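You operate a simulated robot arm through the tools that you are given. There is no shell and no other tool. Be economical: measure what you need, move in short steps, check, and stop when the job is done.

The job below is to be done with a simulated robot arm. You get a single attempt, and the scene is never put back.

## Task
Supper is over: turn the grill to 0, switch it off, slide both pans out.
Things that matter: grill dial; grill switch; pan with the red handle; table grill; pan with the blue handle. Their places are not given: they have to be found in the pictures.

It is judged by the outcome, as a careful person would: the job done as asked, and still so three seconds after it is handed in. It fails if anything else is knocked over, pushed out of place, dropped, spilled or broken.

## Robot
A 6-joint arm with a two-finger parallel gripper, fixed in place. Base frame: the origin is at the foot of the arm, x ahead of it, y to its left, z up; the work surface is at about z = 0. Lengths are in mm, angles in degrees, forces in N, time in s.
With the tool pointing down near the work surface it reaches from about 120 to 500 mm from the base axis. Its first joint turns from -72.0 to 72.0 degrees. Payload 0.65 kg.
The TCP is the grasp point between the finger pads, 25 mm short of the fingertips. In the tool frame z runs along the fingers and y along their closing line. The gripper opens to 76 mm. The fingers are 18 mm wide and 10 mm thick; the gripper's body (36 by 78 mm) begins 45 mm behind the TCP.
Orientation is that of the tool frame in the base frame, as a unit quaternion [x, y, z, w]. With the fingers straight down and closing along the base's y, the tool's x points along the base's -x, its y along +y and its z along -z.

## Interface
- The arm moves only by the tool nudge_tool. Its argument "deltas" is a list of rows, each a list of 7 numbers: the shift along the tool's x, y, z in mm, then the turn, a rotation vector about the tool's x, y, z in degrees, then the opening, from 0 (shut) to 1 (fully open). In form: [[x, y, z, rx, ry, rz, jaw], ...]. A call has 1 to 8 rows; each row shifts and turns the commanded pose from where the row before left it, along the tool's axes as they then stand. A row lasts 0.2 s, in which the tool goes at most 50 mm and 8.6 degrees; a call with a longer step from one row to the next is refused whole, and so is a gripper value outside its range. Where a pose cannot be reached the arm comes as near as it can. A force on the tool above 40 N (or 10 N above the force at the start of the call, whichever is more), or a blocked arm, ends the call early, and 0.2 s more pass. Each finger travels about 108 mm/s and halts on what it meets, pressing with about 31 N; the grip force reading is that of the motor and also rises with nothing between the fingers. The clock runs only during rows and for 0.2 s after the last one: add rows that do not move to give the fingers time. The reply holds the time, the measured pose of the TCP, the force on the tool along the base axes, the opening and the grip force, in the units named above and with some noise.
- Cameras (640 x 400 px; columns grow to the right, rows downward): "scene" is fixed at [67.3, 283.2, 413.9]; the picture's right is [-0.73, -0.68, 0.00], its down [-0.35, 0.38, -0.86] and it looks along [0.58, -0.63, -0.51] (base axes); focal length 235 px, centre (320, 200). "wrist" rides on the gripper at [58, 11, -81] in the tool frame; the picture's right is [-0.18, 0.98, 0.00], its down [-0.75, -0.14, -0.64] and it looks along [-0.63, -0.12, 0.77] (tool axes); focal length 243 px, centre (320, 200).
- camera(camera): a new picture of that camera. The clock stands still meanwhile.
- measure_at(camera, pixels): for up to 12 pixels [column, row] of the newest picture of that camera ("zoom" is the newest enlarged one), the place [x, y, z] in the base frame of the surface seen there, good to about 2 mm, but the place of the scene camera against the robot may be out by one fixed shift of up to 18 mm in any direction. The clock stands still meanwhile.
- zoom(camera, box): a new picture of the part [left, top, right, bottom] of that camera's present view, enlarged. The clock stands still meanwhile.
- hand_in(): hands the job in; it is judged then, once.

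Keep the steps short. Do not move on a guess: measure, check each grasp and each placing, and mend mistakes. In all there are 80 turns and 34 pictures (those below and enlarged ones count). Leave the gripper open and the arm clear of the work at the hand-in unless told otherwise, and finish with a single line.

The tools are called as name(argument=value, ...) on one line, values as JSON. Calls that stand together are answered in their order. nudge_tool: Moves the arm, as the interface text tells. Its arguments: {"type":"object","properties":{"deltas":{"type":"array","items":{"type":"array","items":{"type":"number"}}}},"required":["deltas"]} The other tools are called the same way: camera (camera) takes a picture; measure_at (camera, pixels) gives the place of the surface under pixels of a picture; zoom (camera, box) takes an enlarged picture of a part of a camera's view; hand_in () hands the job in.

At the start:

```text
time_s: 0.0
ee_pos: [301.0, 18.4, 286.6]
orientation: [0.0, 1.0, 0.0, 0.001]
force: [-0.1, -0.3, -0.1]
opening: 76.2
gripper_force: 0.1
```

scene: 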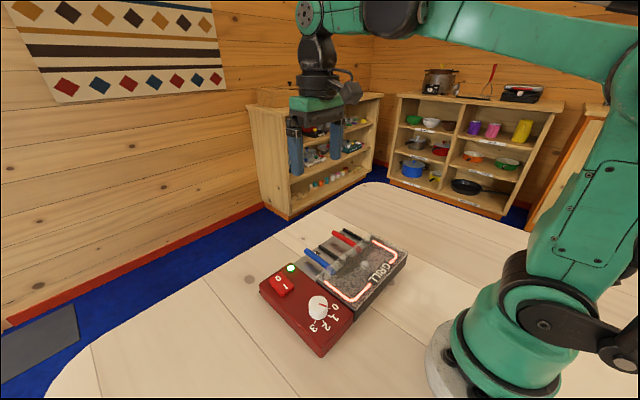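
wrist: 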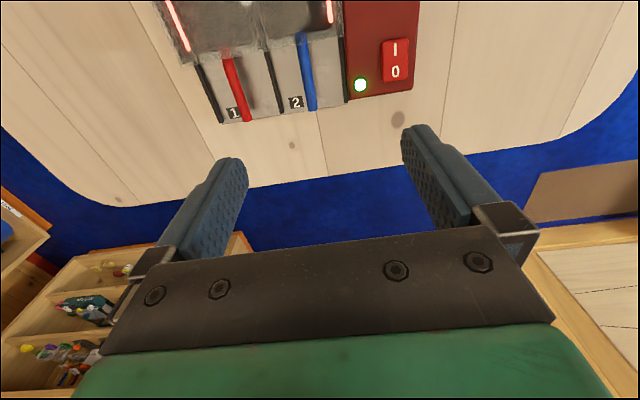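

The grill sits near pixel (335,285) in the scene picture, so I'll enlarge that area and the wrist view to see the details.

zoom(camera="scene", box=[240, 210, 430, 360])

zoom(camera="wrist", box=[150, 0, 440, 140])

```text
2.67 times, centred on (335, 285) of scene
```

zoom: 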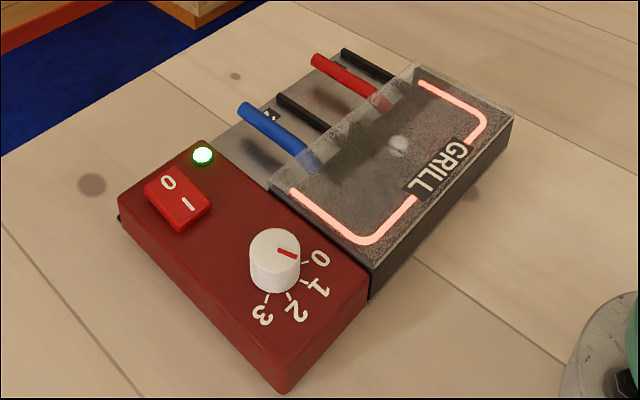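

```text
2.21 times, centred on (295, 70) of wrist
```

zoom: 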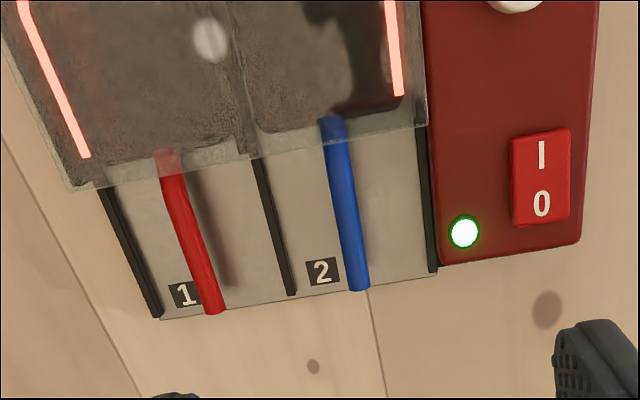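

The dial pointer seems to sit near 1, the switch rocker is at (285,285) and the handles point away from the robot. I'll measure the main points in the wrist enlarged picture.

measure_at(camera="zoom", pixels=[[170, 165], [212, 308], [333, 130], [358, 285], [160, 315], [435, 270], [541, 155], [541, 205], [464, 231], [575, 240], [230, 270], [515, 5]])

zoom(camera="scene", box=[290, 280, 350, 340])

```text
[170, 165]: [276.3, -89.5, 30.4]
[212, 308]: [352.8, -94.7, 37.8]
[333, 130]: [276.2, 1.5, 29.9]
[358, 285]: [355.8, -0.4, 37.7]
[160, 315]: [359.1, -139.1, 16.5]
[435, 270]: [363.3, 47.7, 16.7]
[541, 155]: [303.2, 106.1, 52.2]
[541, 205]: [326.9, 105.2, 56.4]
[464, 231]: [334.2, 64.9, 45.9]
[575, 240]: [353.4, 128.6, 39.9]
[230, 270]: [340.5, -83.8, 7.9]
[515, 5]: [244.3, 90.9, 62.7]
```

```text
6.67 times, centred on (320, 310) of scene
```

zoom: 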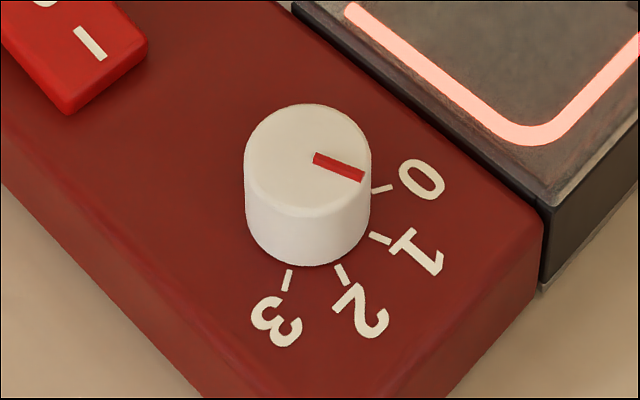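

measure_at(camera="zoom", pixels=[[383, 188], [380, 238], [343, 275], [287, 281], [318, 159], [360, 177], [307, 106], [250, 170], [310, 212], [366, 145], [310, 160], [90, 45]])

```text
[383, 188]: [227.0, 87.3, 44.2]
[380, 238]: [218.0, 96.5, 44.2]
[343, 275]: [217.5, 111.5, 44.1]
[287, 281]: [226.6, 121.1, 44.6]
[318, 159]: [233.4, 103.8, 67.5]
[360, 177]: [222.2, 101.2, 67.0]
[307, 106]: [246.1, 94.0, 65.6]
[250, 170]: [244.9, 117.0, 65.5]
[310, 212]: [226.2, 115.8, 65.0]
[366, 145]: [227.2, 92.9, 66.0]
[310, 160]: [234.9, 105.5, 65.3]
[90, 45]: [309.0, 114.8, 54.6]
```

The wrist and scene measurements of the switch differ by about (+6,+9,+2), so the dial centre is truly near (229,96). The pointer is near 1 and needs to turn about 45° counter-clockwise seen from above. I'll move above the dial with partly closed jaws and check it with the wrist camera.

nudge_tool(deltas=[[18, 20, 21.5, 0, 0, 0, 0.6], [18, 20, 21.5, 0, 0, 0, 0.6], [18, 20, 21.5, 0, 0, 0, 0.6], [17.5, 18.5, 21.5, 0, 0, 0, 0.6], [0, 0, 0, 0, 0, 0, 0.6]])

zoom(camera="wrist", box=[160, 0, 480, 200])

```text
time_s: 1.2
ee_pos: [229.6, 99.4, 200.3]
orientation: [0.0, 1.0, 0.0, 0.001]
force: [0.0, 1.3, -0.2]
opening: 45.6
gripper_force: 0.1
```

```text
2.00 times, centred on (320, 100) of wrist
```

zoom: 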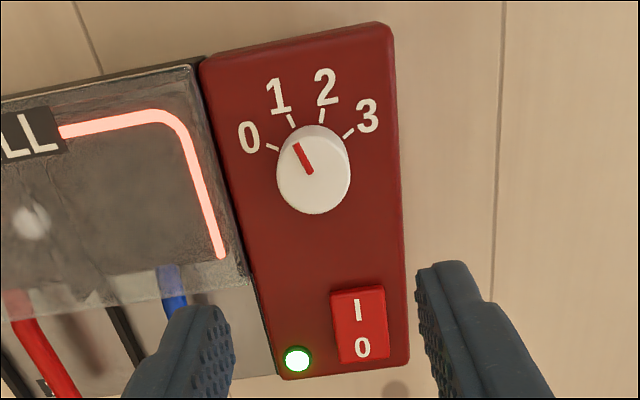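

Pointer is at 1. I'll measure the dial, the ticks, the glass top and the switch from this view.

measure_at(camera="zoom", pixels=[[272, 147], [291, 121], [321, 116], [348, 133], [310, 172], [297, 147], [280, 165], [346, 160], [313, 188], [312, 132], [190, 180], [362, 345]])

```text
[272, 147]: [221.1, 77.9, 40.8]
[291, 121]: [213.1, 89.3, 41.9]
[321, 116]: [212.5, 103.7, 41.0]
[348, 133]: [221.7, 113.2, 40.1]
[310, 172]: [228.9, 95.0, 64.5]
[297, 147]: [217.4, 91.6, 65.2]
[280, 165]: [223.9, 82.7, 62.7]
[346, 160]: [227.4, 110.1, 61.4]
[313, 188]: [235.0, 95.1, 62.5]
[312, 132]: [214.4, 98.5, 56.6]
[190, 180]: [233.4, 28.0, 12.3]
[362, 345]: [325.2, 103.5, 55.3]
```

The dial centre is about (229.5, 96), 28 mm wide, with its top at z 64. Next I'll go down with the fingers either side of it, tips just above the plate (TCP z about 73).

nudge_tool(deltas=[[0, -3.4, 40, 0, 0, 0, 0.6], [0, 0, 40, 0, 0, 0, 0.6], [0, 0, 30, 0, 0, 0, 0.6], [0, 0, 17, 0, 0, 0, 0.6], [0, 0, 0, 0, 0, 0, 0.6]])

camera(camera="scene")

```text
time_s: 2.4
ee_pos: [230.9, 96.0, 74.0]
orientation: [0.0, 1.0, 0.001, 0.0]
force: [-0.1, 0.7, -1.2]
opening: 45.2
gripper_force: 0.1
```

```text
27 pictures are left
```

scene: 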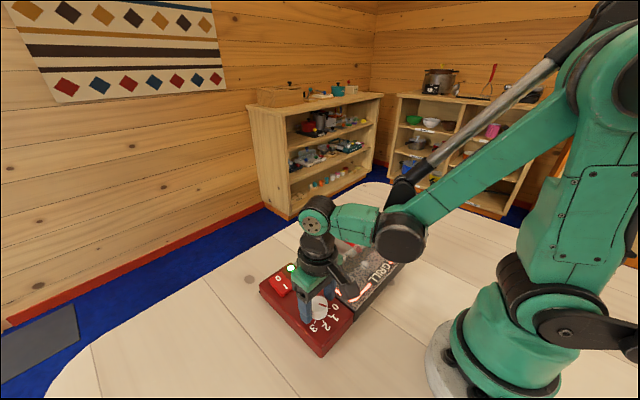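

The fingers straddle the dial. Closing on it now, then I'll check the grip.

nudge_tool(deltas=[[0, 0, 0, 0, 0, 0, 0.45], [0, 0, 0, 0, 0, 0, 0.34], [0, 0, 0, 0, 0, 0, 0.34]])

```text
time_s: 3.2
ee_pos: [230.4, 95.6, 73.4]
orientation: [0.0, 1.0, 0.0, 0.001]
force: [0.7, -4.9, -0.4]
opening: 31.0
gripper_force: 30.8
```

The fingers stopped at 31 mm with 31 N, so the dial is held. Now I'll turn it about +45° around base z, which is -45 about tool z.

nudge_tool(deltas=[[0, 0, 0, 0, 0, -7.5, 0.34], [0, 0, 0, 0, 0, -7.5, 0.34], [0, 0, 0, 0, 0, -7.5, 0.34], [0, 0, 0, 0, 0, -7.5, 0.34], [0, 0, 0, 0, 0, -7.5, 0.34], [0, 0, 0, 0, 0, -6, 0.34], [0, 0, 0, 0, 0, 0, 0.34]])

zoom(camera="scene", box=[270, 260, 370, 340])

```text
time_s: 4.8
ee_pos: [229.2, 94.3, 73.6]
orientation: [-0.372, 0.928, 0.0, 0.002]
force: [-3.3, 6.4, 3.4]
opening: 30.9
gripper_force: 31.1
```

```text
5.00 times, centred on (320, 300) of scene
```

zoom: 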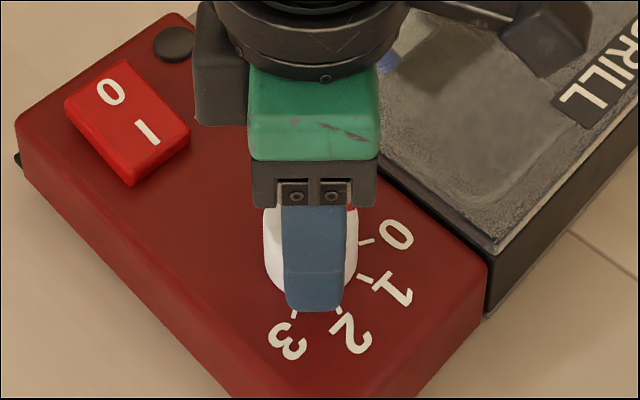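

The lamp and the heating glow have gone out. I'll let go, rise straight up and check the pointer.

nudge_tool(deltas=[[0, 0, 0, 0, 0, 0, 0.5], [0, 0, 0, 0, 0, 0, 0.6], [0, 0, -30, 0, 0, 0, 0.6], [0, 0, -45, 0, 0, 0, 0.6], [0, 0, -20, 0, 0, 0, 0.6]])

zoom(camera="scene", box=[260, 250, 380, 350])

```text
time_s: 6.0
ee_pos: [230.8, 95.0, 170.8]
orientation: [-0.371, 0.929, 0.001, 0.001]
force: [0.2, 0.3, -0.1]
opening: 45.5
gripper_force: 0.1
```

```text
4.00 times, centred on (320, 300) of scene
```

zoom: 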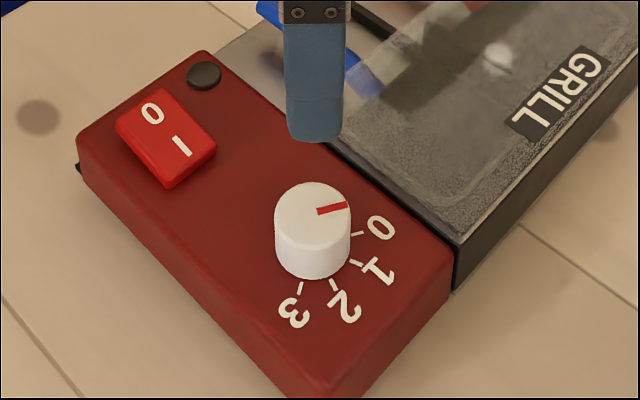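

measure_at(camera="zoom", pixels=[[320, 211], [345, 205], [357, 234], [302, 288], [150, 115], [182, 147], [355, 262], [334, 285], [460, 225], [400, 60]])

```text
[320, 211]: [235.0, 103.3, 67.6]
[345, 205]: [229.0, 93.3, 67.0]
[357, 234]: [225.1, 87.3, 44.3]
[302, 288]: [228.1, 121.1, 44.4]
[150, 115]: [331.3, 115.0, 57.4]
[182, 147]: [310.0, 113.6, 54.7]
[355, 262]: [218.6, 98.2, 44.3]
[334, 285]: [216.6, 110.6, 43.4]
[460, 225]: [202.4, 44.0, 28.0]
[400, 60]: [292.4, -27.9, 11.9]
```

The pointer angle matches the 0 tick within about 3°. The switch's "1" end is still the lower one, so it is still on. I'll rotate back, shut the jaws and move over the "0" end near (330,105).

nudge_tool(deltas=[[0, 0, 0, 0, 0, 7.25, 0.4], [0, 0, 0, 0, 0, 7.25, 0.2], [0, 0, 0, 0, 0, 7.25, 0], [0, 0, 0, 0, 0, 7.25, 0], [0, 0, 0, 0, 0, 7.25, 0], [0, 0, 0, 0, 0, 7.25, 0]])

nudge_tool(deltas=[[-25, 3, 0, 0, 0, 0, 0], [-37, 4, 0, 0, 0, 0, 0], [-37, 3, 20, 0, 0, 0, 0], [0, 0, 30, 0, 0, 0, 0], [0, 0, 20, 0, 0, 0, 0], [0, 0, 0, 0, 0, 0, 0]])

zoom(camera="scene", box=[240, 240, 340, 320])

```text
time_s: 7.4
ee_pos: [230.6, 94.2, 168.9]
orientation: [0.001, 1.0, 0.001, 0.001]
force: [-0.7, -0.7, 0.8]
opening: 0.0
gripper_force: 23.9
```

```text
time_s: 8.8
ee_pos: [329.1, 103.9, 97.9]
orientation: [-0.001, 1.0, -0.001, 0.001]
force: [-0.1, -1.0, -0.5]
opening: 0.0
gripper_force: 23.7
```

```text
5.00 times, centred on (290, 280) of scene
```

zoom: 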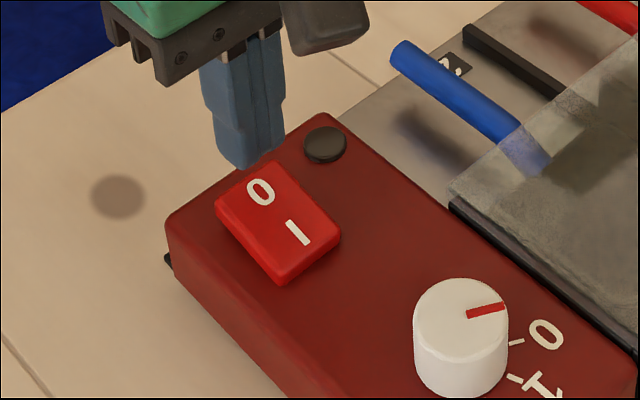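

The fingertips hang above the "0" end. Now I'll press down in small steps.

nudge_tool(deltas=[[0, 0, 13, 0, 0, 0, 0], [0, 0, 4, 0, 0, 0, 0], [0, 0, 3, 0, 0, 0, 0], [0, 0, 2, 0, 0, 0, 0], [0, 0, 0, 0, 0, 0, 0]])

```text
time_s: 10.1
ee_pos: [329.4, 104.2, 77.5]
orientation: [0.0, 1.0, 0.001, 0.003]
force: [2.0, 1.2, 3.1]
opening: 0.2
gripper_force: 23.5
stopped in row 5: the force on the tool passed its limit (the readings are from after the stop); the commanded pose is now the measured one
```

The force limit was reached at TCP z 77.5, with the tip at about 52. I'll lift off and look.

nudge_tool(deltas=[[0, 0, -20, 0, 0, 0, 0], [0, 0, -40, 0, 0, 0, 0], [0, 0, -20, 0, 0, 0, 0]])

zoom(camera="scene", box=[240, 240, 340, 320])

measure_at(camera="zoom", pixels=[[260, 192], [297, 232], [252, 180], [310, 240]])

```text
time_s: 10.9
ee_pos: [329.8, 105.3, 158.5]
orientation: [-0.001, 1.0, 0.0, 0.003]
force: [0.6, -0.1, -0.2]
opening: 0.3
gripper_force: 23.6
```

```text
5.00 times, centred on (290, 280) of scene
```

zoom: 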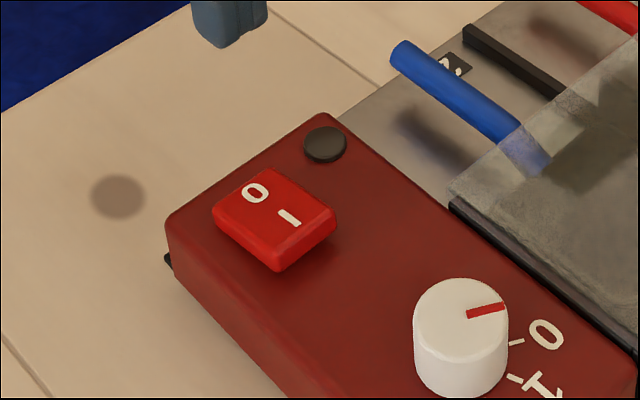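

```text
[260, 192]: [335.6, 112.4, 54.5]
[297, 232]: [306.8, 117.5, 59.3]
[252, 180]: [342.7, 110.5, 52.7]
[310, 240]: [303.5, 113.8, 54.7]
```

The "0" end is now down and "1" is up, so the switch is off, and the grill has not moved. Next I'll go to above the blue handle, around (330,0), and look.

nudge_tool(deltas=[[0, -30, -10, 0, 0, 0, 0.3], [0, -30, -10, 0, 0, 0, 0.5], [0, -30, -10, 0, 0, 0, 0.5], [0, -15, -10, 0, 0, 0, 0.5], [20, 0, 0, 0, 0, 0, 0.5], [0, 0, 0, 0, 0, 0, 0.5]])

camera(camera="wrist")

zoom(camera="scene", box=[270, 210, 430, 310])

```text
time_s: 12.3
ee_pos: [309.4, -0.5, 197.9]
orientation: [0.001, 1.0, 0.0, 0.003]
force: [0.2, 0.3, -0.2]
opening: 37.8
gripper_force: 0.1
```

```text
22 pictures are left
```

wrist: 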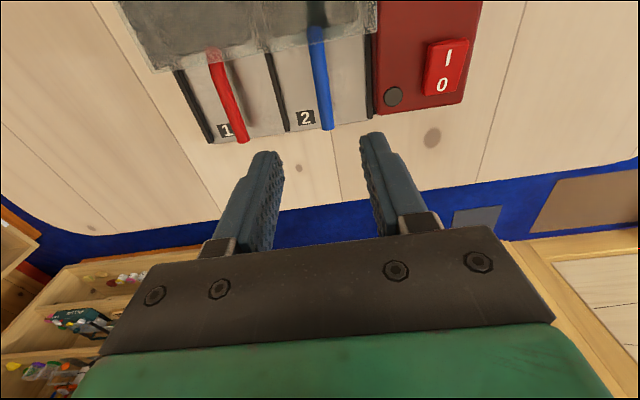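

```text
4.00 times, centred on (350, 260) of scene
```

zoom: 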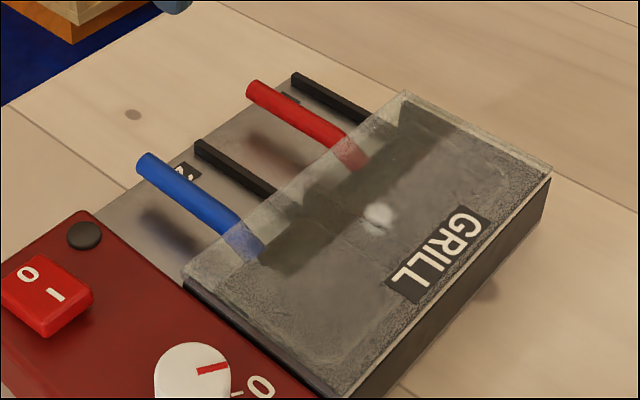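

measure_at(camera="wrist", pixels=[[317, 50], [320, 80], [326, 125], [313, 80], [329, 80], [277, 90], [372, 100], [345, 100], [350, 123], [320, 178], [318, 28], [240, 130]])

measure_at(camera="zoom", pixels=[[190, 270], [405, 95], [290, 260], [330, 185], [245, 240], [150, 160], [205, 148], [420, 140], [300, 260], [380, 215], [335, 392], [548, 175]])

```text
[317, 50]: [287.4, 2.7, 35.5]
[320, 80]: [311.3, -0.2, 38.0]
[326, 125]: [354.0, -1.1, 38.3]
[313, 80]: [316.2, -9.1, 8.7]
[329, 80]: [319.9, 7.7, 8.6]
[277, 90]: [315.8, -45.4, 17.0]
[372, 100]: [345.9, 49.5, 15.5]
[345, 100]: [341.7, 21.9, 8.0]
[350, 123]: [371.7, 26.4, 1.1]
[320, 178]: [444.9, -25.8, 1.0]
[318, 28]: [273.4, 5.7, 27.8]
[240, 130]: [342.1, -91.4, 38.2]
```

```text
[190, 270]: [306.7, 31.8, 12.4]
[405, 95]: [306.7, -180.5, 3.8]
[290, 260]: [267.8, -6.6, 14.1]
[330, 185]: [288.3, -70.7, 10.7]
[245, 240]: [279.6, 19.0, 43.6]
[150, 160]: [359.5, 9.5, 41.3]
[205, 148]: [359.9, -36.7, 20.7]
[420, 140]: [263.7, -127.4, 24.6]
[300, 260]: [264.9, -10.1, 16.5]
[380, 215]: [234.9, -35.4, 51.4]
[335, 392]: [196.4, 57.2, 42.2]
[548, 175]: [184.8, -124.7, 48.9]
```

The blue rod is at y about -1, with its top at z 38 and its end at x 357. The tray floor is at z 8 and the tray ends near x 362. I'll lower the open fingers around the rod at x 335, to TCP z 38.

nudge_tool(deltas=[[-25.6, -0.3, 30, 0, 0, 0, 0.5], [0, 0, 45, 0, 0, 0, 0.5], [0, 0, 45, 0, 0, 0, 0.5], [0, 0, 30, 0, 0, 0, 0.5], [0, 0, 9, 0, 0, 0, 0.5], [0, 0, 0, 0, 0, 0, 0.5]])

zoom(camera="wrist", box=[160, 0, 480, 200])

```text
time_s: 13.7
ee_pos: [335.9, -0.2, 38.3]
orientation: [0.0, 1.0, 0.0, 0.002]
force: [-0.1, -0.4, 0.2]
opening: 37.9
gripper_force: 0.1
```

```text
2.00 times, centred on (320, 100) of wrist
```

zoom: 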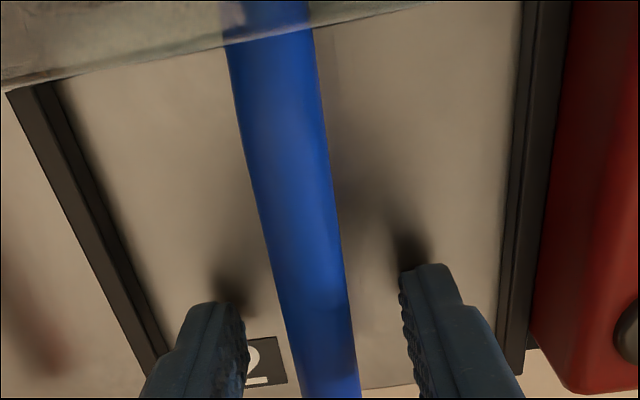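

The rod is between the fingers. Closing now.

nudge_tool(deltas=[[0, 0, 0, 0, 0, 0, 0.3], [0, 0, 0, 0, 0, 0, 0.1], [0, 0, 0, 0, 0, 0, 0.05], [0, 0, 0, 0, 0, 0, 0.05]])

```text
time_s: 14.7
ee_pos: [336.0, -1.9, 39.7]
orientation: [0.0, 1.0, 0.001, 0.002]
force: [-0.1, -0.9, -0.3]
opening: 12.9
gripper_force: 30.5
```

It is gripped at 12.9 mm. I'll pull 40 mm straight out along +x.

nudge_tool(deltas=[[-8, 0, 0, 0, 0, 0, 0.05], [-8, 0, 0, 0, 0, 0, 0.05], [-8, 0, 0, 0, 0, 0, 0.05], [-8, 0, 0, 0, 0, 0, 0.05], [-8, 0, 0, 0, 0, 0, 0.05]])

zoom(camera="scene", box=[250, 200, 430, 320])

```text
time_s: 15.9
ee_pos: [375.2, -1.6, 38.2]
orientation: [0.0, 1.0, 0.0, 0.002]
force: [0.5, 0.1, 2.0]
opening: 12.9
gripper_force: 31.2
```

```text
3.33 times, centred on (340, 260) of scene
```

zoom: 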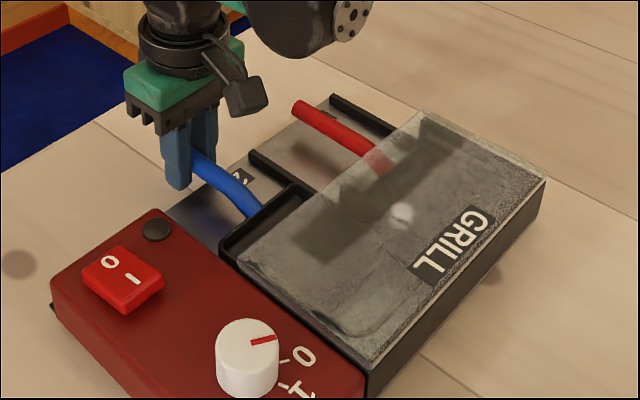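

The pan is sliding out smoothly. I'll pull another 40 mm.

nudge_tool(deltas=[[-8, 0, 0, 0, 0, 0, 0.05], [-8, 0, 0, 0, 0, 0, 0.05], [-8, 0, 0, 0, 0, 0, 0.05], [-8, 0, 0, 0, 0, 0, 0.05], [-8, 0, 0, 0, 0, 0, 0.05]])

zoom(camera="scene", box=[250, 200, 430, 320])

```text
time_s: 17.1
ee_pos: [415.8, 0.1, 39.2]
orientation: [-0.001, 1.0, -0.001, 0.002]
force: [0.2, 0.4, -0.2]
opening: 13.1
gripper_force: 30.8
```

```text
3.33 times, centred on (340, 260) of scene
```

zoom: 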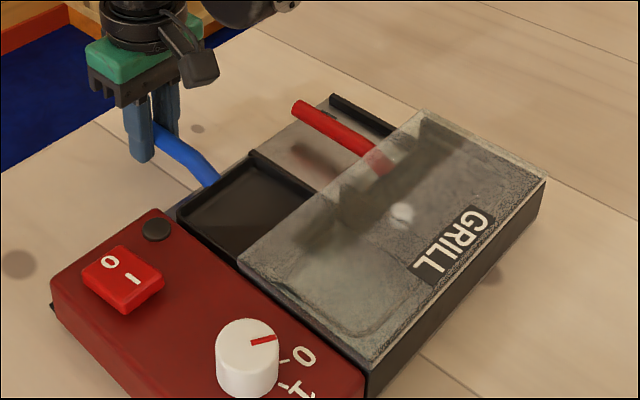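

The pan front is now near the tray edge. I'll check how much of the pan is still under the cover.

zoom(camera="wrist", box=[160, 0, 480, 200])

zoom(camera="scene", box=[295, 230, 375, 290])

measure_at(camera="zoom", pixels=[[185, 110], [230, 55], [60, 105], [200, 230], [260, 180], [330, 100], [270, 250], [420, 130], [350, 200], [300, 300]])

```text
2.00 times, centred on (320, 100) of wrist
```

zoom: 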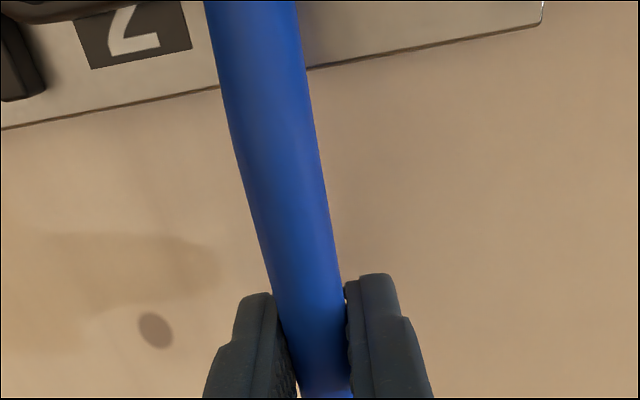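

```text
6.67 times, centred on (335, 260) of scene
```

zoom: 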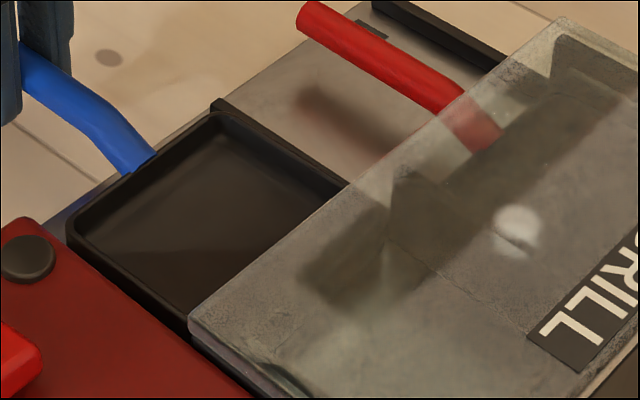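

```text
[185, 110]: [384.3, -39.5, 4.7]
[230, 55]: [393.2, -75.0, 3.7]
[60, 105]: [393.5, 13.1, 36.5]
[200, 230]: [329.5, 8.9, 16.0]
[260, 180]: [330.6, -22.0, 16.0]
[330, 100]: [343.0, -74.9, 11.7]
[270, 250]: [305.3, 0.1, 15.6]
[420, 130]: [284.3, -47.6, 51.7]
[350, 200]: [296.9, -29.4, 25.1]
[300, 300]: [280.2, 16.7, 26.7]
```

The back part of the pan is still at the cover's edge. I'll pull 20 mm more and look again.

nudge_tool(deltas=[[-7, 0, 0, 0, 0, 0, 0.05], [-7, 0, 0, 0, 0, 0, 0.05], [-6, 0, 0, 0, 0, 0, 0.05], [0, 0, 0, 0, 0, 0, 0.05]])

zoom(camera="scene", box=[275, 220, 375, 290])

measure_at(camera="zoom", pixels=[[305, 275], [340, 235], [390, 190], [290, 300], [280, 280], [250, 140], [150, 225], [255, 320], [330, 260], [350, 250]])

```text
time_s: 18.1
ee_pos: [435.4, -0.1, 38.3]
orientation: [0.001, 1.0, 0.0, 0.002]
force: [0.5, -0.5, -0.1]
opening: 13.1
gripper_force: 31.2
```

```text
5.71 times, centred on (325, 255) of scene
```

zoom: 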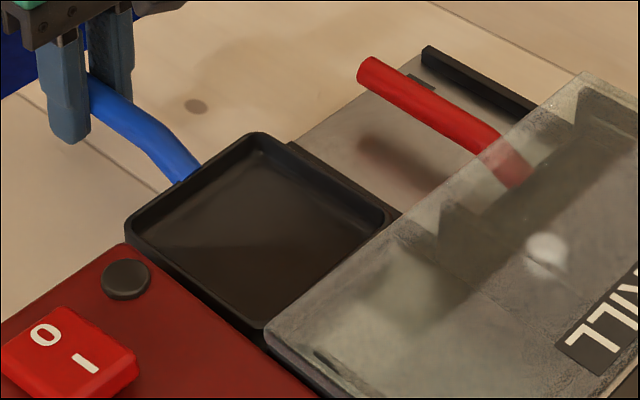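

```text
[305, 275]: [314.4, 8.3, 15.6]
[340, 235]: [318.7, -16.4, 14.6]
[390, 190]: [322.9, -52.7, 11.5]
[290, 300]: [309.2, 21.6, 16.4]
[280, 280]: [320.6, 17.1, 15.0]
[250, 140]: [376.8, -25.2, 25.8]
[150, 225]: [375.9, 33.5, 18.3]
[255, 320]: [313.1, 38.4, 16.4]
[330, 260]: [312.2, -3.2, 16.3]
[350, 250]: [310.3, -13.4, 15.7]
```

measure_at(camera="zoom", pixels=[[387, 215], [378, 222], [262, 328], [268, 318], [397, 212], [270, 335], [300, 300], [255, 135], [130, 225]])

```text
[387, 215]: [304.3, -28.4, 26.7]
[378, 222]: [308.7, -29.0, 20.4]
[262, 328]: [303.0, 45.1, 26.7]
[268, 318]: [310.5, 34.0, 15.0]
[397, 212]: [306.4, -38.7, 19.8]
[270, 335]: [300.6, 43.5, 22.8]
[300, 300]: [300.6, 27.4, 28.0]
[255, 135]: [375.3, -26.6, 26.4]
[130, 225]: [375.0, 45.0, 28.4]
```

The pan's back rim is at true x about 296, and the cover's front edge is about 275. So the pan is fully out and still resting on the tray. I'll release it, rise and check.

nudge_tool(deltas=[[0, 0, 0, 0, 0, 0, 0.25], [0, 0, 0, 0, 0, 0, 0.5], [0, 0, -20, 0, 0, 0, 0.5], [0, 0, -45, 0, 0, 0, 0.5], [0, 0, -45, 0, 0, 0, 0.5], [0, 0, -40, 0, 0, 0, 0.5], [45, 0, 0, 0, 0, 0, 0.5], [45, 0, 0, 0, 0, 0, 0.5]])

nudge_tool(deltas=[[10, -30, 0, 0, 0, 0, 0.5], [10, -30, 0, 0, 0, 0, 0.5], [0, -32, 0, 0, 0, 0, 0.5], [0, 0, 0, 0, 0, 0, 0.5]])

camera(camera="wrist")

```text
time_s: 19.9
ee_pos: [344.2, -1.4, 187.5]
orientation: [0.0, 1.0, 0.0, 0.002]
force: [-0.5, -0.3, -0.2]
opening: 38.1
gripper_force: 0.1
```

```text
time_s: 20.9
ee_pos: [324.8, -93.0, 187.9]
orientation: [0.0, 1.0, -0.001, 0.002]
force: [0.0, -0.6, 0.2]
opening: 38.1
gripper_force: 0.1
```

```text
14 pictures are left
```

wrist: 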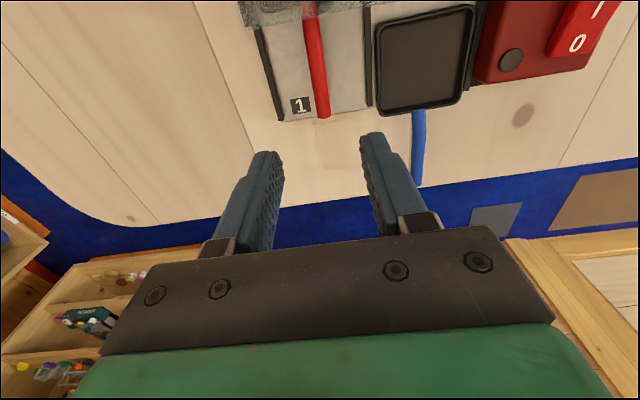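

The blue pan is clear of the cover and lies flat. Next I'll measure the red handle and the blue pan's rim.

measure_at(camera="wrist", pixels=[[313, 40], [318, 75], [323, 112], [260, 60], [365, 60], [385, 113], [465, 97], [418, 180], [382, 28], [475, 8]])

```text
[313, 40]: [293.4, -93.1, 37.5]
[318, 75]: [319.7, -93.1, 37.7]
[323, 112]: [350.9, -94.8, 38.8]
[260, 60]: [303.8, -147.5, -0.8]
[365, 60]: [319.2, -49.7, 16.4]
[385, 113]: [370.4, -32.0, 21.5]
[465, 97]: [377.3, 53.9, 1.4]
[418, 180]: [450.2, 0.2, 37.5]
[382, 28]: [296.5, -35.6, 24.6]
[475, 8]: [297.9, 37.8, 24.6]
```

The blue pan is flat, with both rims at z 22–25 and its handle still at z 37.5. The red rod is at y -94, so I'll lower around it the same way.

nudge_tool(deltas=[[-11, -1, 30, 0, 0, 0, 0.5], [0, 0, 45, 0, 0, 0, 0.5], [0, 0, 40, 0, 0, 0, 0.5], [0, 0, 25, 0, 0, 0, 0.5], [0, 0, 9.5, 0, 0, 0, 0.5], [0, 0, 0, 0, 0, 0, 0.5]])

zoom(camera="wrist", box=[160, 0, 480, 200])

```text
time_s: 22.3
ee_pos: [336.5, -93.2, 37.8]
orientation: [0.0, 1.0, 0.001, 0.002]
force: [-0.2, 0.0, 1.0]
opening: 37.9
gripper_force: 0.0
```

```text
2.00 times, centred on (320, 100) of wrist
```

zoom: 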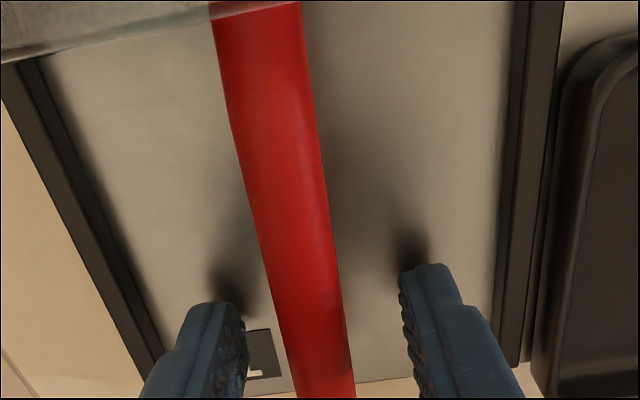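

The rod is between the fingers. I'll close on it.

nudge_tool(deltas=[[0, 0, 0, 0, 0, 0, 0.3], [0, 0, 0, 0, 0, 0, 0.1], [0, 0, 0, 0, 0, 0, 0.05], [0, 0, 0, 0, 0, 0, 0.05]])

```text
time_s: 23.3
ee_pos: [337.1, -92.9, 38.1]
orientation: [0.0, 1.0, 0.0, 0.003]
force: [-0.6, -0.8, 0.9]
opening: 13.1
gripper_force: 31.2
```

It is gripped at 13.1 mm. I'll pull 48 mm first.

nudge_tool(deltas=[[-8, 0, 0, 0, 0, 0, 0.05], [-8, 0, 0, 0, 0, 0, 0.05], [-8, 0, 0, 0, 0, 0, 0.05], [-8, 0, 0, 0, 0, 0, 0.05], [-8, 0, 0, 0, 0, 0, 0.05], [-8, 0, 0, 0, 0, 0, 0.05]])

zoom(camera="scene", box=[250, 200, 430, 320])

```text
time_s: 24.7
ee_pos: [384.6, -92.5, 39.8]
orientation: [0.0, 1.0, 0.0, 0.003]
force: [-0.4, 0.3, -0.5]
opening: 13.0
gripper_force: 31.1
```

```text
3.33 times, centred on (340, 260) of scene
```

zoom: 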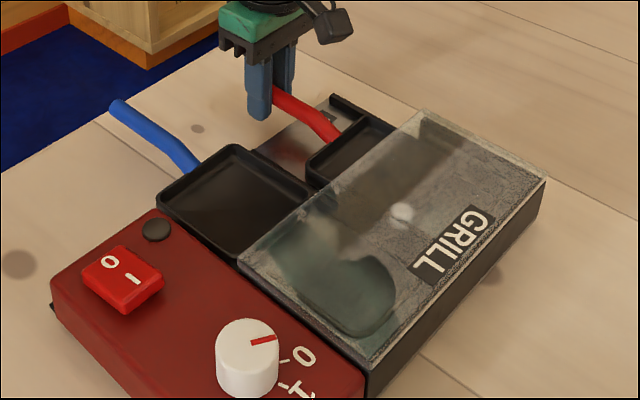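

The red pan slides well and nothing else has moved. I'll pull the remaining 52 mm.

nudge_tool(deltas=[[-8, 0, 0, 0, 0, 0, 0.05], [-8, 0, 0, 0, 0, 0, 0.05], [-8, 0, 0, 0, 0, 0, 0.05], [-8, 0, 0, 0, 0, 0, 0.05], [-8, 0, 0, 0, 0, 0, 0.05], [-8, 0, 0, 0, 0, 0, 0.05], [-4, 0, 0, 0, 0, 0, 0.05], [0, 0, 0, 0, 0, 0, 0.05]])

zoom(camera="scene", box=[250, 200, 430, 320])

```text
time_s: 26.5
ee_pos: [437.2, -92.6, 40.2]
orientation: [0.001, 1.0, 0.001, 0.003]
force: [-0.5, 0.7, 0.0]
opening: 13.0
gripper_force: 31.0
```

```text
3.33 times, centred on (340, 260) of scene
```

zoom: 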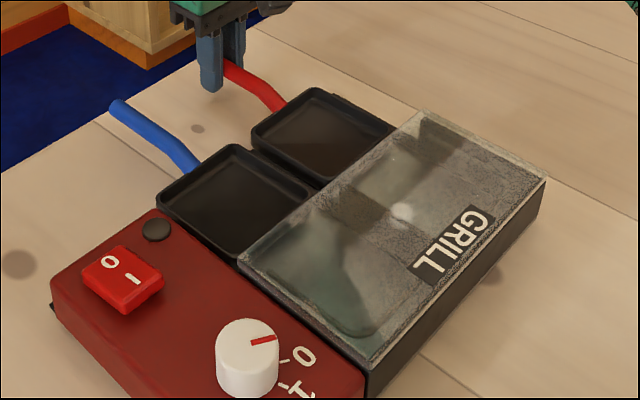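

Both pans are level with each other. I'll release the red handle, rise, move back and check.

nudge_tool(deltas=[[0, 0, 0, 0, 0, 0, 0.25], [0, 0, 0, 0, 0, 0, 0.5], [0, 0, -20, 0, 0, 0, 0.5], [0, 0, -45, 0, 0, 0, 0.5], [0, 0, -45, 0, 0, 0, 0.7], [0, 0, -45, 0, 0, 0, 1], [45, 0, -30, 0, 0, 0, 1], [45, 0, -30, 0, 0, 0, 1]])

nudge_tool(deltas=[[35, 20, 0, 0, 0, 0, 1], [35, 20, 0, 0, 0, 0, 1], [0, 20, 0, 0, 0, 0, 1], [0, 0, 0, 0, 0, 0, 1]])

camera(camera="wrist")

zoom(camera="scene", box=[250, 200, 430, 360])

```text
refused: row 7 steps farther than a row can; nothing moved
```

```text
time_s: 27.5
ee_pos: [367.3, -32.6, 39.3]
orientation: [0.001, 1.0, 0.0, 0.0]
force: [3.3, -13.4, 2.2]
opening: 76.2
gripper_force: 0.0
```

```text
10 pictures are left
```

wrist: 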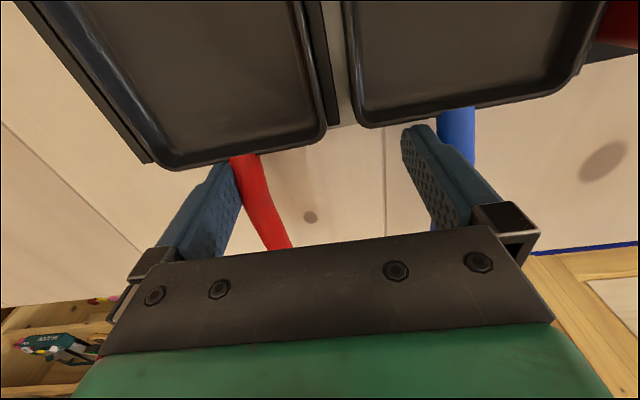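

```text
2.50 times, centred on (340, 280) of scene
```

zoom: 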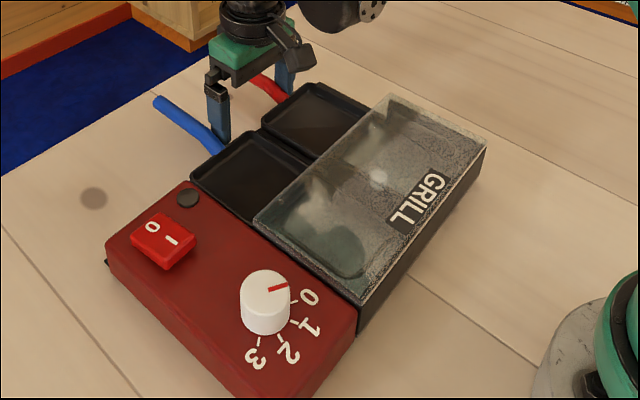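

That was my mistake. The first call was refused for a row over the limit, and I had queued the second behind it, so it moved at low height and the left finger is pressing on the red handle (-13 N in y). I'll back off 12 mm towards -y to free it, then rise straight up.

nudge_tool(deltas=[[0, -6, 0, 0, 0, 0, 1], [0, -6, 0, 0, 0, 0, 1], [0, 0, 0, 0, 0, 0, 1]])

zoom(camera="wrist", box=[120, 80, 520, 330])

```text
time_s: 28.3
ee_pos: [366.2, -45.9, 39.6]
orientation: [0.0, 1.0, 0.0, 0.002]
force: [-0.5, -0.4, 0.3]
opening: 76.1
gripper_force: 0.1
```

```text
1.60 times, centred on (320, 205) of wrist
```

zoom: 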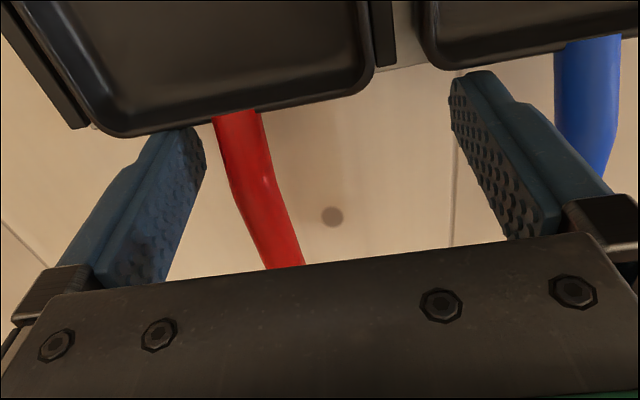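

Both handles are free and the force is zero. I'll rise straight up.

nudge_tool(deltas=[[0, 0, -10, 0, 0, 0, 1], [0, 0, -20, 0, 0, 0, 1], [0, 0, -40, 0, 0, 0, 1], [0, 0, -40, 0, 0, 0, 1], [0, 0, -45, 0, 0, 0, 1], [0, 0, -45, 0, 0, 0, 1], [0, 0, 0, 0, 0, 0, 1]])

```text
time_s: 29.9
ee_pos: [364.5, -45.4, 240.0]
orientation: [0.0, 1.0, 0.0, 0.002]
force: [0.7, 1.0, -0.2]
opening: 76.1
gripper_force: 0.1
```

I'm well above everything now. I'll move back towards the base so the pans come into the wrist view.

nudge_tool(deltas=[[45, 0, 0, 0, 0, 0, 1], [45, 0, 0, 0, 0, 0, 1], [30, 0, 0, 0, 0, 0, 1], [0, 0, 0, 0, 0, 0, 1]])

camera(camera="wrist")

zoom(camera="scene", box=[250, 200, 430, 320])

```text
time_s: 30.9
ee_pos: [244.9, -46.4, 238.2]
orientation: [0.0, 1.0, 0.0, 0.003]
force: [0.4, -0.4, 0.2]
opening: 75.8
gripper_force: 0.1
```

```text
7 pictures are left
```

wrist: 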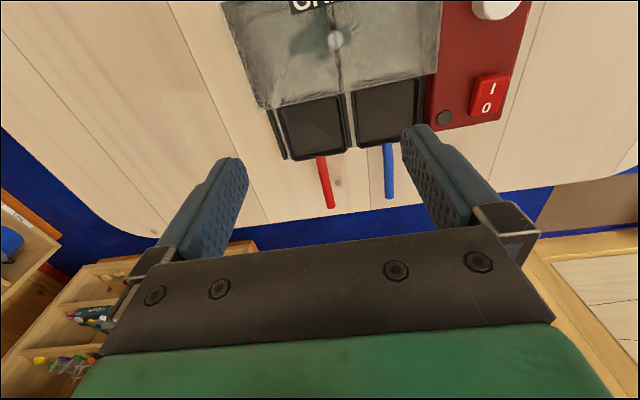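

```text
3.33 times, centred on (340, 260) of scene
```

zoom: 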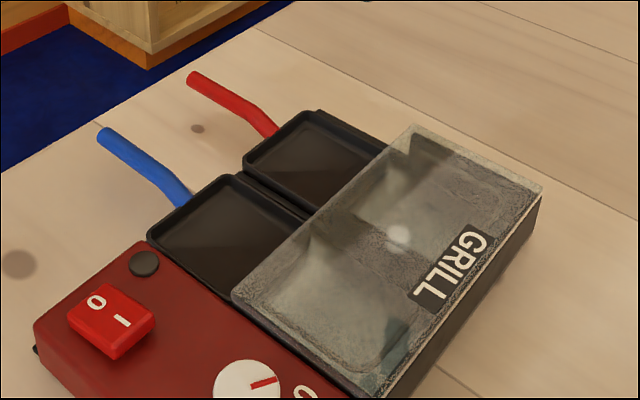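

The grill itself was shifted slightly by that sideways push. In the scene picture the dial went from (247,355) to (245,390). I'll measure how far it moved.

zoom(camera="wrist", box=[210, 0, 540, 210])

measure_at(camera="zoom", pixels=[[454, 227], [540, 208], [547, 173], [225, 285], [332, 400], [350, 375], [150, 303], [275, 275], [425, 255], [270, 190], [130, 205], [422, 165]])

measure_at(camera="scene", pixels=[[290, 273], [319, 308], [336, 353], [260, 290]])

```text
1.90 times, centred on (375, 105) of wrist
```

zoom: 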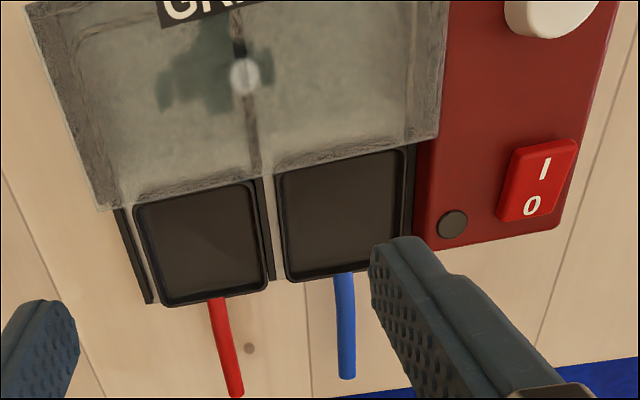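

```text
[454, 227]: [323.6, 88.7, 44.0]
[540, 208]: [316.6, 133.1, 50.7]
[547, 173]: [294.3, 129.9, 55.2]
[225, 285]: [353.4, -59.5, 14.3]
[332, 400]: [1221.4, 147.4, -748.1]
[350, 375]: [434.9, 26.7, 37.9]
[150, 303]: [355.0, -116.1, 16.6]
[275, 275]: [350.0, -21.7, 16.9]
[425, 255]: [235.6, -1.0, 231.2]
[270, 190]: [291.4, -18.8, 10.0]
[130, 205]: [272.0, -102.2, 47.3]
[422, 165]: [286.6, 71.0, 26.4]
```

```text
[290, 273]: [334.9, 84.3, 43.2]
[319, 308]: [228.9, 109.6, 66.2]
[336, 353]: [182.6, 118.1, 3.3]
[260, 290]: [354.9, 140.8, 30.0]
```

The grill shifted about +24 mm in y and -7 mm in x, and turned about 2°. I'll set it back by pushing its right-hand side gently with closed fingers. First I'll go to a clear spot beside it, high up, one call at a time.

nudge_tool(deltas=[[-7, 47, 0, 0, 0, 0, 0.6], [-7, 47, 0, 0, 0, 0, 0.3], [-7, 47, 0, 0, 0, 0, 0], [-7, 47, 0, 0, 0, 0, 0], [-7, 47, 0, 0, 0, 0, 0], [0, 0, 0, 0, 0, 0, 0]])

```text
time_s: 32.3
ee_pos: [279.4, 188.8, 239.5]
orientation: [-0.001, 1.0, 0.0, 0.003]
force: [-0.4, 0.3, -0.6]
opening: 0.2
gripper_force: 23.7
```

zoom(camera="scene", box=[240, 220, 420, 360])

```text
2.86 times, centred on (330, 290) of scene
```

zoom: 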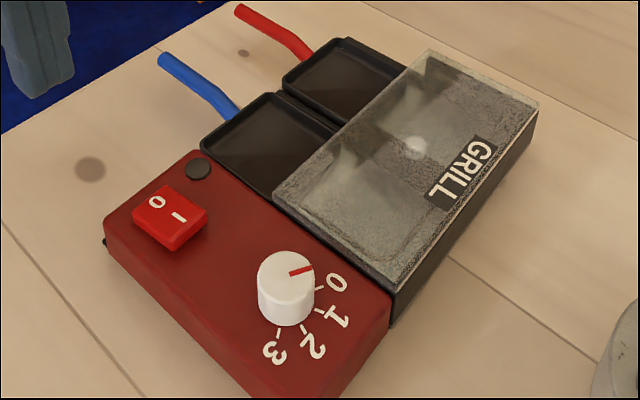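

measure_at(camera="zoom", pixels=[[198, 168], [110, 230], [150, 290], [200, 350], [170, 300], [390, 310], [530, 125], [318, 289], [278, 332], [392, 290], [300, 271], [400, 270]])

```text
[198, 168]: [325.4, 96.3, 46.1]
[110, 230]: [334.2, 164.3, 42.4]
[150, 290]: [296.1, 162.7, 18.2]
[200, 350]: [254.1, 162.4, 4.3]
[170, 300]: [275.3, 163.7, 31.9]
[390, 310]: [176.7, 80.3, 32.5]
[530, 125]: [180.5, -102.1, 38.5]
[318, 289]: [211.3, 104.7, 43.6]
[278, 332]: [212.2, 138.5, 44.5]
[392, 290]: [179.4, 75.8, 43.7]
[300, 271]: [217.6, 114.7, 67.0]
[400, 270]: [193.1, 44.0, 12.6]
```

The scene camera shows the dial ticks shifted by (-15,+17) and the lamp by (-11,+24), a turn of about 3°. The side face is now near y 154 and was at about 132. I'll descend beside it at x 287.

nudge_tool(deltas=[[-8, 0, 40, 0, 0, 0, 0], [0, 0, 45, 0, 0, 0, 0], [0, 0, 45, 0, 0, 0, 0], [0, 0, 45, 0, 0, 0, 0], [0, 0, 28, 0, 0, 0, 0], [0, 0, 0, 0, 0, 0, 0]])

```text
time_s: 33.7
ee_pos: [289.0, 189.7, 36.9]
orientation: [0.0, 1.0, 0.0, 0.002]
force: [-0.3, -0.9, 0.2]
opening: 0.1
gripper_force: 23.7
```

I'll approach the face slowly along -y to find contact.

nudge_tool(deltas=[[0, -10, 0, 0, 0, 0, 0], [0, -8, 0, 0, 0, 0, 0], [0, -4, 0, 0, 0, 0, 0], [0, -3, 0, 0, 0, 0, 0], [0, 0, 0, 0, 0, 0, 0]])

```text
time_s: 34.9
ee_pos: [288.9, 165.2, 36.0]
orientation: [-0.001, 1.0, 0.001, 0.002]
force: [-0.9, 15.3, 3.4]
opening: 0.0
gripper_force: 23.3
```

Contact is at y about 165. I'll push 16 mm gently.

nudge_tool(deltas=[[0, -3, 0, 0, 0, 0, 0], [0, -3, 0, 0, 0, 0, 0], [0, -3, 0, 0, 0, 0, 0], [0, -3, 0, 0, 0, 0, 0], [0, -3, 0, 0, 0, 0, 0], [0, -1, 0, 0, 0, 0, 0], [0, 0, 0, 0, 0, 0, 0]])

```text
time_s: 36.5
ee_pos: [289.6, 148.0, 35.5]
orientation: [0.0, 1.0, 0.0, 0.001]
force: [-0.1, 11.0, 0.3]
opening: 0.1
gripper_force: 23.6
```

I'll push 3 mm more, then back off and look.

nudge_tool(deltas=[[0, -3, 0, 0, 0, 0, 0], [0, 0, 0, 0, 0, 0, 0], [0, 10, 0, 0, 0, 0, 0], [0, 20, 0, 0, 0, 0, 0], [0, 20, 0, 0, 0, 0, 0], [0, 0, -45, 0, 0, 0, 0], [0, 0, -45, 0, 0, 0, 0], [0, 0, -40, 0, 0, 0, 0]])

zoom(camera="scene", box=[240, 220, 420, 360])

```text
time_s: 38.3
ee_pos: [288.4, 195.0, 165.4]
orientation: [0.0, 1.0, 0.001, 0.003]
force: [-0.1, 0.1, -0.6]
opening: 0.2
gripper_force: 23.7
```

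```text
2.86 times, centred on (330, 290) of scene
```

zoom: 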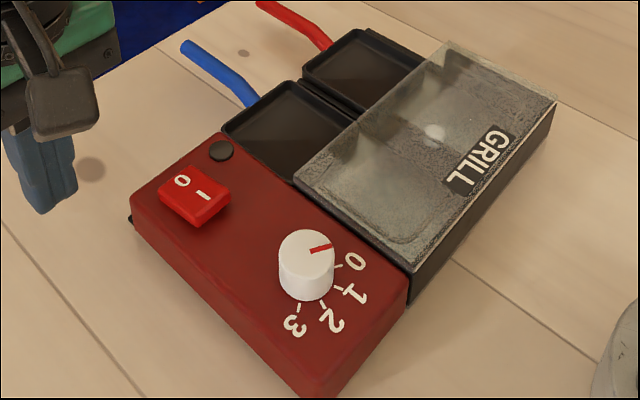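

measure_at(camera="zoom", pixels=[[339, 266], [299, 307], [221, 151], [338, 287], [322, 304], [182, 181], [204, 196], [410, 290], [550, 115], [313, 252], [330, 246], [480, 200]])

```text
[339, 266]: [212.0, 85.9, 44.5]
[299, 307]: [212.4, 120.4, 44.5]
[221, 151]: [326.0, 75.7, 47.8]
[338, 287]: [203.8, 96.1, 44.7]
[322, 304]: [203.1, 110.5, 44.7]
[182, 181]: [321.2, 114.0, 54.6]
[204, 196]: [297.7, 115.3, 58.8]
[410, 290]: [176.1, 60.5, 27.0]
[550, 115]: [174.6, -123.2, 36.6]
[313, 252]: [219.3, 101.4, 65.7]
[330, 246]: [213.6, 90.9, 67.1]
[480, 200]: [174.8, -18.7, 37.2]
```

Rotation and y are now restored; the ticks agree within about 1.5 mm in y. What's left is -14 mm in x. I'll push the back face, at true x about 169, gently along +x at its middle, moving first to behind the grill at a safe height.

nudge_tool(deltas=[[24, -33, 0, 0, 0, 0, 0], [24, -33, 0, 0, 0, 0, 0], [24, -33, 0, 0, 0, 0, 0], [24, -33, 0, 0, 0, 0, 0], [24, -33, 0, 0, 0, 0, 0], [25, -34, 0, 0, 0, 0, 0], [0, 0, 0, 0, 0, 0, 0]])

```text
time_s: 39.9
ee_pos: [143.6, -3.4, 165.2]
orientation: [0.0, 1.0, 0.0, 0.003]
force: [1.0, -0.9, -1.3]
opening: 0.0
gripper_force: 23.5
```

The fingers will clear the back face by about 16 mm, so I'll descend.

nudge_tool(deltas=[[2, 0, 40, 0, 0, 0, 0], [0, 0, 35, 0, 0, 0, 0], [0, 0, 30, 0, 0, 0, 0], [0, 0, 15, 0, 0, 0, 0], [0, 0, 8, 0, 0, 0, 0], [0, 0, 0, 0, 0, 0, 0]])

```text
time_s: 41.1
ee_pos: [161.3, -4.1, 49.1]
orientation: [0.0, 1.0, 0.0, -0.002]
force: [-18.1, 0.2, 50.1]
opening: 0.0
gripper_force: 23.4
out of reach, approached as far as the arm can: row 5
stopped in row 5: the force on the tool passed its limit (the readings are from after the stop); the commanded pose is now the measured one
```

It is out of reach there: the arm drifted to x 161 and met the grill at its back, force (-18, 50). I'll lift straight back up.

nudge_tool(deltas=[[2, 0, -10, 0, 0, 0, 0], [2, 0, -20, 0, 0, 0, 0], [0, 0, -40, 0, 0, 0, 0], [0, 0, -40, 0, 0, 0, 0], [0, 0, 0, 0, 0, 0, 0]])

```text
time_s: 42.3
ee_pos: [157.4, -5.8, 160.0]
orientation: [0.001, 1.0, 0.001, -0.001]
force: [-0.4, -0.6, -0.2]
opening: 0.0
gripper_force: 23.7
```

I'll check whether that contact moved anything.

zoom(camera="scene", box=[240, 220, 420, 360])

```text
2.86 times, centred on (330, 290) of scene
```

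zoom: 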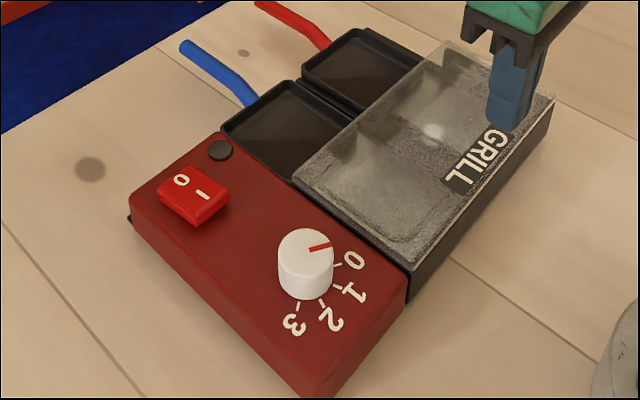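

The grill has hardly moved. I'll measure the back faces of the red box and the cover, to push at both ends where the arm can reach.

measure_at(camera="zoom", pixels=[[380, 325], [350, 360], [325, 385], [425, 275], [470, 225], [520, 165], [545, 125], [338, 266], [298, 308], [400, 300]])

```text
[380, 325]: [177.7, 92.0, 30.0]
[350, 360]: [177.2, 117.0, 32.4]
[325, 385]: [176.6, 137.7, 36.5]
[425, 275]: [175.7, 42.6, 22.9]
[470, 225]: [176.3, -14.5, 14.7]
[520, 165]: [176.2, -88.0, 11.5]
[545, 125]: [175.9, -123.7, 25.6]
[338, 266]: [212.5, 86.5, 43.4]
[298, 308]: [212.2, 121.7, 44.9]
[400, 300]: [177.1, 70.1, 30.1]
```

The back face is flat at true x about 170. I'll go to behind the red box at y 100, where the radius of about 178 mm should be reachable.

nudge_tool(deltas=[[3, 35, 0, 0, 0, 0, 0], [3, 35, 0, 0, 0, 0, 0], [4, 36, 0, 0, 0, 0, 0], [0, 0, 30, 0, 0, 0, 0], [0, 0, 30, 0, 0, 0, 0], [0, 0, 20, 0, 0, 0, 0], [0, 0, 0, 0, 0, 0, 0]])

```text
time_s: 43.9
ee_pos: [147.8, 101.5, 78.4]
orientation: [0.0, 1.0, 0.0, 0.0]
force: [-0.6, 0.0, 0.2]
opening: 0.0
gripper_force: 23.8
```

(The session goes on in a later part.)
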